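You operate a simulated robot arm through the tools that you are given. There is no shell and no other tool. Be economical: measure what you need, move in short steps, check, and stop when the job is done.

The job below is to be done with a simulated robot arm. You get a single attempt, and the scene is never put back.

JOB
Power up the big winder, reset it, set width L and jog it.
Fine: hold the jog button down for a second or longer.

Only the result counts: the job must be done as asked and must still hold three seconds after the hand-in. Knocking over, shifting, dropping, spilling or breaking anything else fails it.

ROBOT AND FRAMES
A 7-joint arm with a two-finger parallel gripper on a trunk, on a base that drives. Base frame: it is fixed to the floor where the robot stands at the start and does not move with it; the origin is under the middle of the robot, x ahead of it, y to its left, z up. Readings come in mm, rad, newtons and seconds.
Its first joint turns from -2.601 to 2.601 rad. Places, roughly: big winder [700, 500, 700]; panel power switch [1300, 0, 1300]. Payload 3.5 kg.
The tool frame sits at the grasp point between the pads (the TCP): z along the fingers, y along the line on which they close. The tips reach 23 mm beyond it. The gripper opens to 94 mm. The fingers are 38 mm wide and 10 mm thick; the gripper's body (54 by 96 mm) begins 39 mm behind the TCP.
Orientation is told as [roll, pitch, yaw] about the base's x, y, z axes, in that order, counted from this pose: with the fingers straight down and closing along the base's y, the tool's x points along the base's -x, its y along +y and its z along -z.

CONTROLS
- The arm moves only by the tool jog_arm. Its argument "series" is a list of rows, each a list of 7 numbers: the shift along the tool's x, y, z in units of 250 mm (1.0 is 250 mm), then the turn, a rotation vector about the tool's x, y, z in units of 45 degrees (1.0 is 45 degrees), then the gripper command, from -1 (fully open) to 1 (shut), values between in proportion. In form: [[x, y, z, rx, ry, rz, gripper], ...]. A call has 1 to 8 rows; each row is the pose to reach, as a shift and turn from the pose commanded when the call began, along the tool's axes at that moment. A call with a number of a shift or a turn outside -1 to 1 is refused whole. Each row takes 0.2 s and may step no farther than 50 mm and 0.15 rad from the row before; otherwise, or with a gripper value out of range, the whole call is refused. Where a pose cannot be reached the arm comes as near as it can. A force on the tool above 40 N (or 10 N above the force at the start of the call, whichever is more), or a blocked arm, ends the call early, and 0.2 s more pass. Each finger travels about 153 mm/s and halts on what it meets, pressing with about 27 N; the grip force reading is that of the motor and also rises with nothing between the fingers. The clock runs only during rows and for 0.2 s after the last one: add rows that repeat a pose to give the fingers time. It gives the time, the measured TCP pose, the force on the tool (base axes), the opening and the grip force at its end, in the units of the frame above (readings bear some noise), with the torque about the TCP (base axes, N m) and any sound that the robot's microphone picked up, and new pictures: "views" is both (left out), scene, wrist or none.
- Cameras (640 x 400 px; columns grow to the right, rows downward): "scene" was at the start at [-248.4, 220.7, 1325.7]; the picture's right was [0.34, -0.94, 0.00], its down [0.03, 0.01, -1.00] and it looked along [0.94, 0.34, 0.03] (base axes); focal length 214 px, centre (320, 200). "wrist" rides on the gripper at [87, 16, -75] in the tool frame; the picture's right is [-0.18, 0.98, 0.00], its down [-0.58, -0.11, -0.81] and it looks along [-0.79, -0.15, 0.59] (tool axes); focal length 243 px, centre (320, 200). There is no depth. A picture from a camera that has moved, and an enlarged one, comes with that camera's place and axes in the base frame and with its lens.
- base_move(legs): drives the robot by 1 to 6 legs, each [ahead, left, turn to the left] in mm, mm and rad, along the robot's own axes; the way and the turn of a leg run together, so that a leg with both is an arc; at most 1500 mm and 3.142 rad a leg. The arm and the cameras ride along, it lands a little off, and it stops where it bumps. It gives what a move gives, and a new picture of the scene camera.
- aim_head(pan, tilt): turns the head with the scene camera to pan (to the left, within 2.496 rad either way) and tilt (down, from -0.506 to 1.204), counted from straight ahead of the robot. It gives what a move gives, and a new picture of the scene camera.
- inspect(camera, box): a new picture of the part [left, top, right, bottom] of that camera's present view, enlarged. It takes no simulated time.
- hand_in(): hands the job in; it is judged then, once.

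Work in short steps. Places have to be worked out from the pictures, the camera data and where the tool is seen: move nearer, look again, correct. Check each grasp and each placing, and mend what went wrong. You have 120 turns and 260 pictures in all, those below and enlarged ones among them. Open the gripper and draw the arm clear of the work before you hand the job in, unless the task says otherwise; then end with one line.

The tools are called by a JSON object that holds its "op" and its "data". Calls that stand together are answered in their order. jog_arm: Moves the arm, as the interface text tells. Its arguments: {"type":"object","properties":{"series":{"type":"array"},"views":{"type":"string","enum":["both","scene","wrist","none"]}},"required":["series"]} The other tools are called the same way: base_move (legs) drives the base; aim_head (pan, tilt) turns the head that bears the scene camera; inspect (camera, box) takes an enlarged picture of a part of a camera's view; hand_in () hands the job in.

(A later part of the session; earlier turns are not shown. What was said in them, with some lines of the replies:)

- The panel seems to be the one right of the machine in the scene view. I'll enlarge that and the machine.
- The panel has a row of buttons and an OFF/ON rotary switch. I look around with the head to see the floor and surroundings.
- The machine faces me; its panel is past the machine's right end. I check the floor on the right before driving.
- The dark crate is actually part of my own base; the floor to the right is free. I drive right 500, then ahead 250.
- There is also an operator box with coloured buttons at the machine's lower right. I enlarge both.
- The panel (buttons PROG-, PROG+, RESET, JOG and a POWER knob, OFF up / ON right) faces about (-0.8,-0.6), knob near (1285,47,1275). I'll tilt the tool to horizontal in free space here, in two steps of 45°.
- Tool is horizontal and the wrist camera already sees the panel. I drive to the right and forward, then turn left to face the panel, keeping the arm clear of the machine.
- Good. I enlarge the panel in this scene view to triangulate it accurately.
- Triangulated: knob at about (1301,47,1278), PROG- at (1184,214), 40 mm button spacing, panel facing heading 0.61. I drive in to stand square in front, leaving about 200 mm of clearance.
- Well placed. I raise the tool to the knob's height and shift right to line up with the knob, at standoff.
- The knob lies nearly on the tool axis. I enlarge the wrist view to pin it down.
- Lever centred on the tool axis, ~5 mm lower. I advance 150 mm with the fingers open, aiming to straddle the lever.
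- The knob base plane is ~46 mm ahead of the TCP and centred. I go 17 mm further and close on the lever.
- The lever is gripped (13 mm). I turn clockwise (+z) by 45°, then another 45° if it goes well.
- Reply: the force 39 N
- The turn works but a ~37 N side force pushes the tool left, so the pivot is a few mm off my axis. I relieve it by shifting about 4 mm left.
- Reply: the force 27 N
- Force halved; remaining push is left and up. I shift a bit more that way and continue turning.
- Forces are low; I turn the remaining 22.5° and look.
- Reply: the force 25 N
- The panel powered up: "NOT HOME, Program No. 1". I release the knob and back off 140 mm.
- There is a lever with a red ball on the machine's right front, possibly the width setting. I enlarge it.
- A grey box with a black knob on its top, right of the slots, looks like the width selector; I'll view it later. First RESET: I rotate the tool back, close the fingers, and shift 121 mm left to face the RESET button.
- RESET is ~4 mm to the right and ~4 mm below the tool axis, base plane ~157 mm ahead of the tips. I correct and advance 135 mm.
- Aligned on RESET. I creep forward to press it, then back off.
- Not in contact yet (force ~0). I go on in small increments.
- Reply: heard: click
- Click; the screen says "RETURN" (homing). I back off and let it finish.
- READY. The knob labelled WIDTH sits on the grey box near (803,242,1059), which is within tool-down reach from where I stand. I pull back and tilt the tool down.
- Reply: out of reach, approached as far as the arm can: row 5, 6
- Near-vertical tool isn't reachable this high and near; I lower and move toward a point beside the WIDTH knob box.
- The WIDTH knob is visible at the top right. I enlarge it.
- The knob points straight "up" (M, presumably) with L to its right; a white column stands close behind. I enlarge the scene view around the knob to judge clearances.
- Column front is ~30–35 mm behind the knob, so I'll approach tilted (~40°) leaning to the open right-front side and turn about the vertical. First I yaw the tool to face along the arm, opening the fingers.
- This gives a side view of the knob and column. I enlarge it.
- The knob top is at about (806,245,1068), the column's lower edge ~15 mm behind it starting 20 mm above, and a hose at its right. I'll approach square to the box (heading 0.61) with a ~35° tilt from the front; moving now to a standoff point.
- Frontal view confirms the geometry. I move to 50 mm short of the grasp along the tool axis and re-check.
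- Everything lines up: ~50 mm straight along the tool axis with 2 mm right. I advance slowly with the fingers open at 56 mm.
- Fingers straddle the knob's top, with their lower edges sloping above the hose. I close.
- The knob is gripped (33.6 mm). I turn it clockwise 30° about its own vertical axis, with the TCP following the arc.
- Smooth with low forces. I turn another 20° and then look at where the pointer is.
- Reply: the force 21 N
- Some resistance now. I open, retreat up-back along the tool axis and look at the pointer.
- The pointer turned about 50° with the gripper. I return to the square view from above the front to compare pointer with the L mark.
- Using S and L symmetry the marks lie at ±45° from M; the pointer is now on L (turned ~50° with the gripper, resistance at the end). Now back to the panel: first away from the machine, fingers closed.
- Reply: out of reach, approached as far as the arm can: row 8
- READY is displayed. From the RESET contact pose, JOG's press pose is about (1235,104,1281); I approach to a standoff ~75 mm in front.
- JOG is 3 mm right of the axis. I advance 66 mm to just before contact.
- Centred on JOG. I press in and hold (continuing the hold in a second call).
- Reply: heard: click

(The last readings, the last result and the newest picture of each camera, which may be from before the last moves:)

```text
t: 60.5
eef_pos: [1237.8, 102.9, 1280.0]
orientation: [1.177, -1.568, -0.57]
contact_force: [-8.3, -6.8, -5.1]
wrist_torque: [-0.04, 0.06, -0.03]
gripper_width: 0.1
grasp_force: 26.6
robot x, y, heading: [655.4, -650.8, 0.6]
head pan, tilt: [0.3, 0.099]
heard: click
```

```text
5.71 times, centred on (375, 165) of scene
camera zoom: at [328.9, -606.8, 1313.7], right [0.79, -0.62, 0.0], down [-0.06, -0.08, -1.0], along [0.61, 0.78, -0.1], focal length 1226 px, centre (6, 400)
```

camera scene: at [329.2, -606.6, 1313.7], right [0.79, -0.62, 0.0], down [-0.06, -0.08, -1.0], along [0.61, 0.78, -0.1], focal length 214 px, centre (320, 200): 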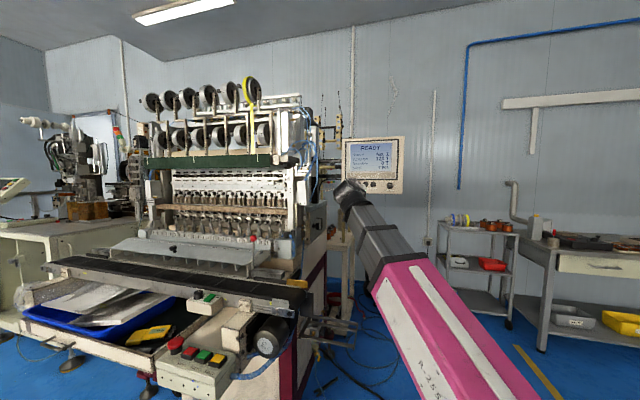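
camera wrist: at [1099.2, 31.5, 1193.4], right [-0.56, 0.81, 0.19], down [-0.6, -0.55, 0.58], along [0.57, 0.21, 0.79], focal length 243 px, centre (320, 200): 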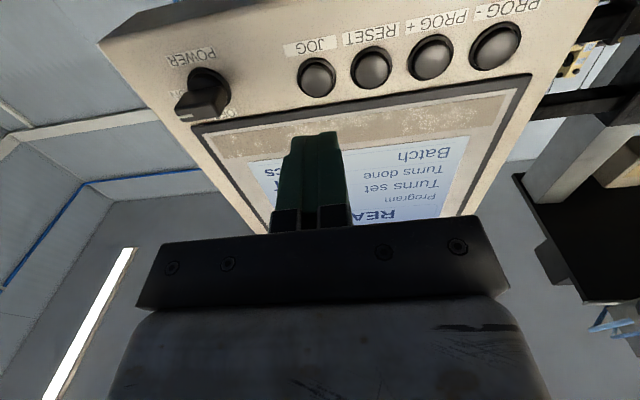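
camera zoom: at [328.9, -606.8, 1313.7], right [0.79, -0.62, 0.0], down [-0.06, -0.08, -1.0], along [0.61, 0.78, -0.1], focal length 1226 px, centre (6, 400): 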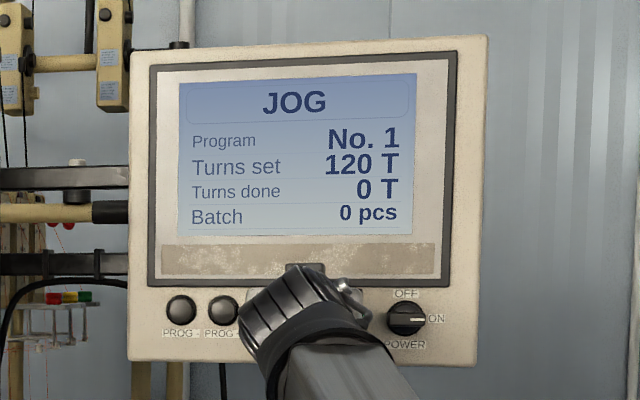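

The screen shows JOG. I keep holding for over another second.

{"op": "jog_arm", "data": {"series": [[0, 0, 0, 0, 0, 0, 1], [0, 0, 0, 0, 0, 0, 1], [0, 0, 0, 0, 0, 0, 1], [0, 0, 0, 0, 0, 0, 1], [0, 0, 0, 0, 0, 0, 1], [0, 0, 0, 0, 0, 0, 1]], "views": "none"}}

{"op": "jog_arm", "data": {"series": [[0, 0, -0.12, 0, 0, 0, 1], [0, 0, -0.3, 0, 0, 0, 1], [0, 0, -0.48, 0, 0, 0, 1], [0, 0, -0.65, 0, 0, 0, 0], [0, 0, -0.8, 0, 0, 0, -1], [0, 0, -0.8, 0, 0, 0, -1]], "views": "scene"}}

{"op": "inspect", "data": {"camera": "scene", "box": [330, 130, 420, 200]}}

{"op": "inspect", "data": {"camera": "scene", "box": [265, 220, 305, 250]}}

```text
t: 61.9
eef_pos: [1238.2, 104.0, 1280.3]
orientation: [1.281, -1.569, -0.677]
contact_force: [-8.9, -8.1, -3.8]
wrist_torque: [-0.02, 0.03, -0.03]
gripper_width: 0.0
grasp_force: 26.5
robot x, y, heading: [653.1, -648.1, 0.604]
head pan, tilt: [0.3, 0.099]
```

```text
t: 63.2
eef_pos: [1074.9, -13.6, 1279.9]
orientation: [1.114, -1.568, -0.509]
contact_force: [-0.1, 0.3, 0.3]
wrist_torque: [0.04, 0.04, -0.01]
gripper_width: 93.8
grasp_force: 0.1
robot x, y, heading: [654.7, -651.0, 0.604]
head pan, tilt: [0.3, 0.099]
camera scene: at [329.2, -606.6, 1313.7], right [0.79, -0.62, 0.0], down [-0.06, -0.08, -1.0], along [0.61, 0.78, -0.1], focal length 214 px, centre (320, 200)
```

scene: 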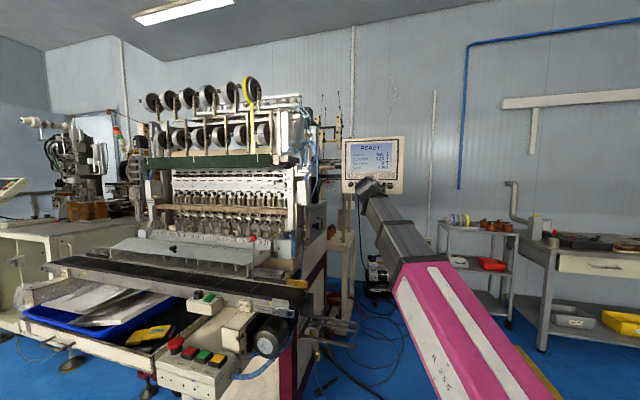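

```text
5.71 times, centred on (375, 165) of scene
camera zoom: at [329.2, -606.6, 1313.7], right [0.79, -0.62, 0.0], down [-0.06, -0.08, -1.0], along [0.61, 0.78, -0.1], focal length 1226 px, centre (6, 400)
```

zoom: 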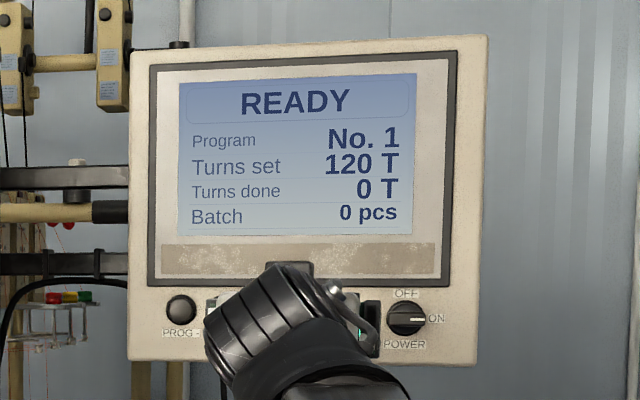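

```text
13.33 times, centred on (285, 235) of scene
camera zoom: at [329.2, -606.6, 1313.7], right [0.79, -0.62, 0.0], down [-0.06, -0.08, -1.0], along [0.61, 0.78, -0.1], focal length 2860 px, centre (787, -267)
```

zoom: 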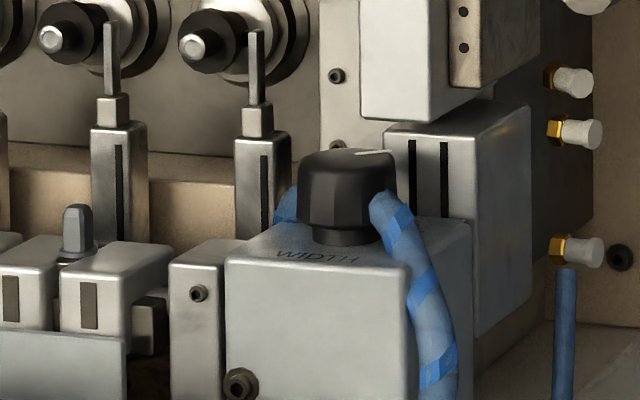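

JOG was held for over two seconds and the panel is back at READY. The WIDTH pointer sits at L (about 45° clockwise of M), and the arm is clear with the gripper open. Handing in.

{"op": "hand_in", "data": {}}

```text
The job is handed in.
```

The big winder is powered up, reset to READY, set to width L, and the JOG button was held for over two seconds. The panel does not show the width, so I judged L from the knob's pointer in the pictures; the arm is clear with the gripper open, and the job is handed in.
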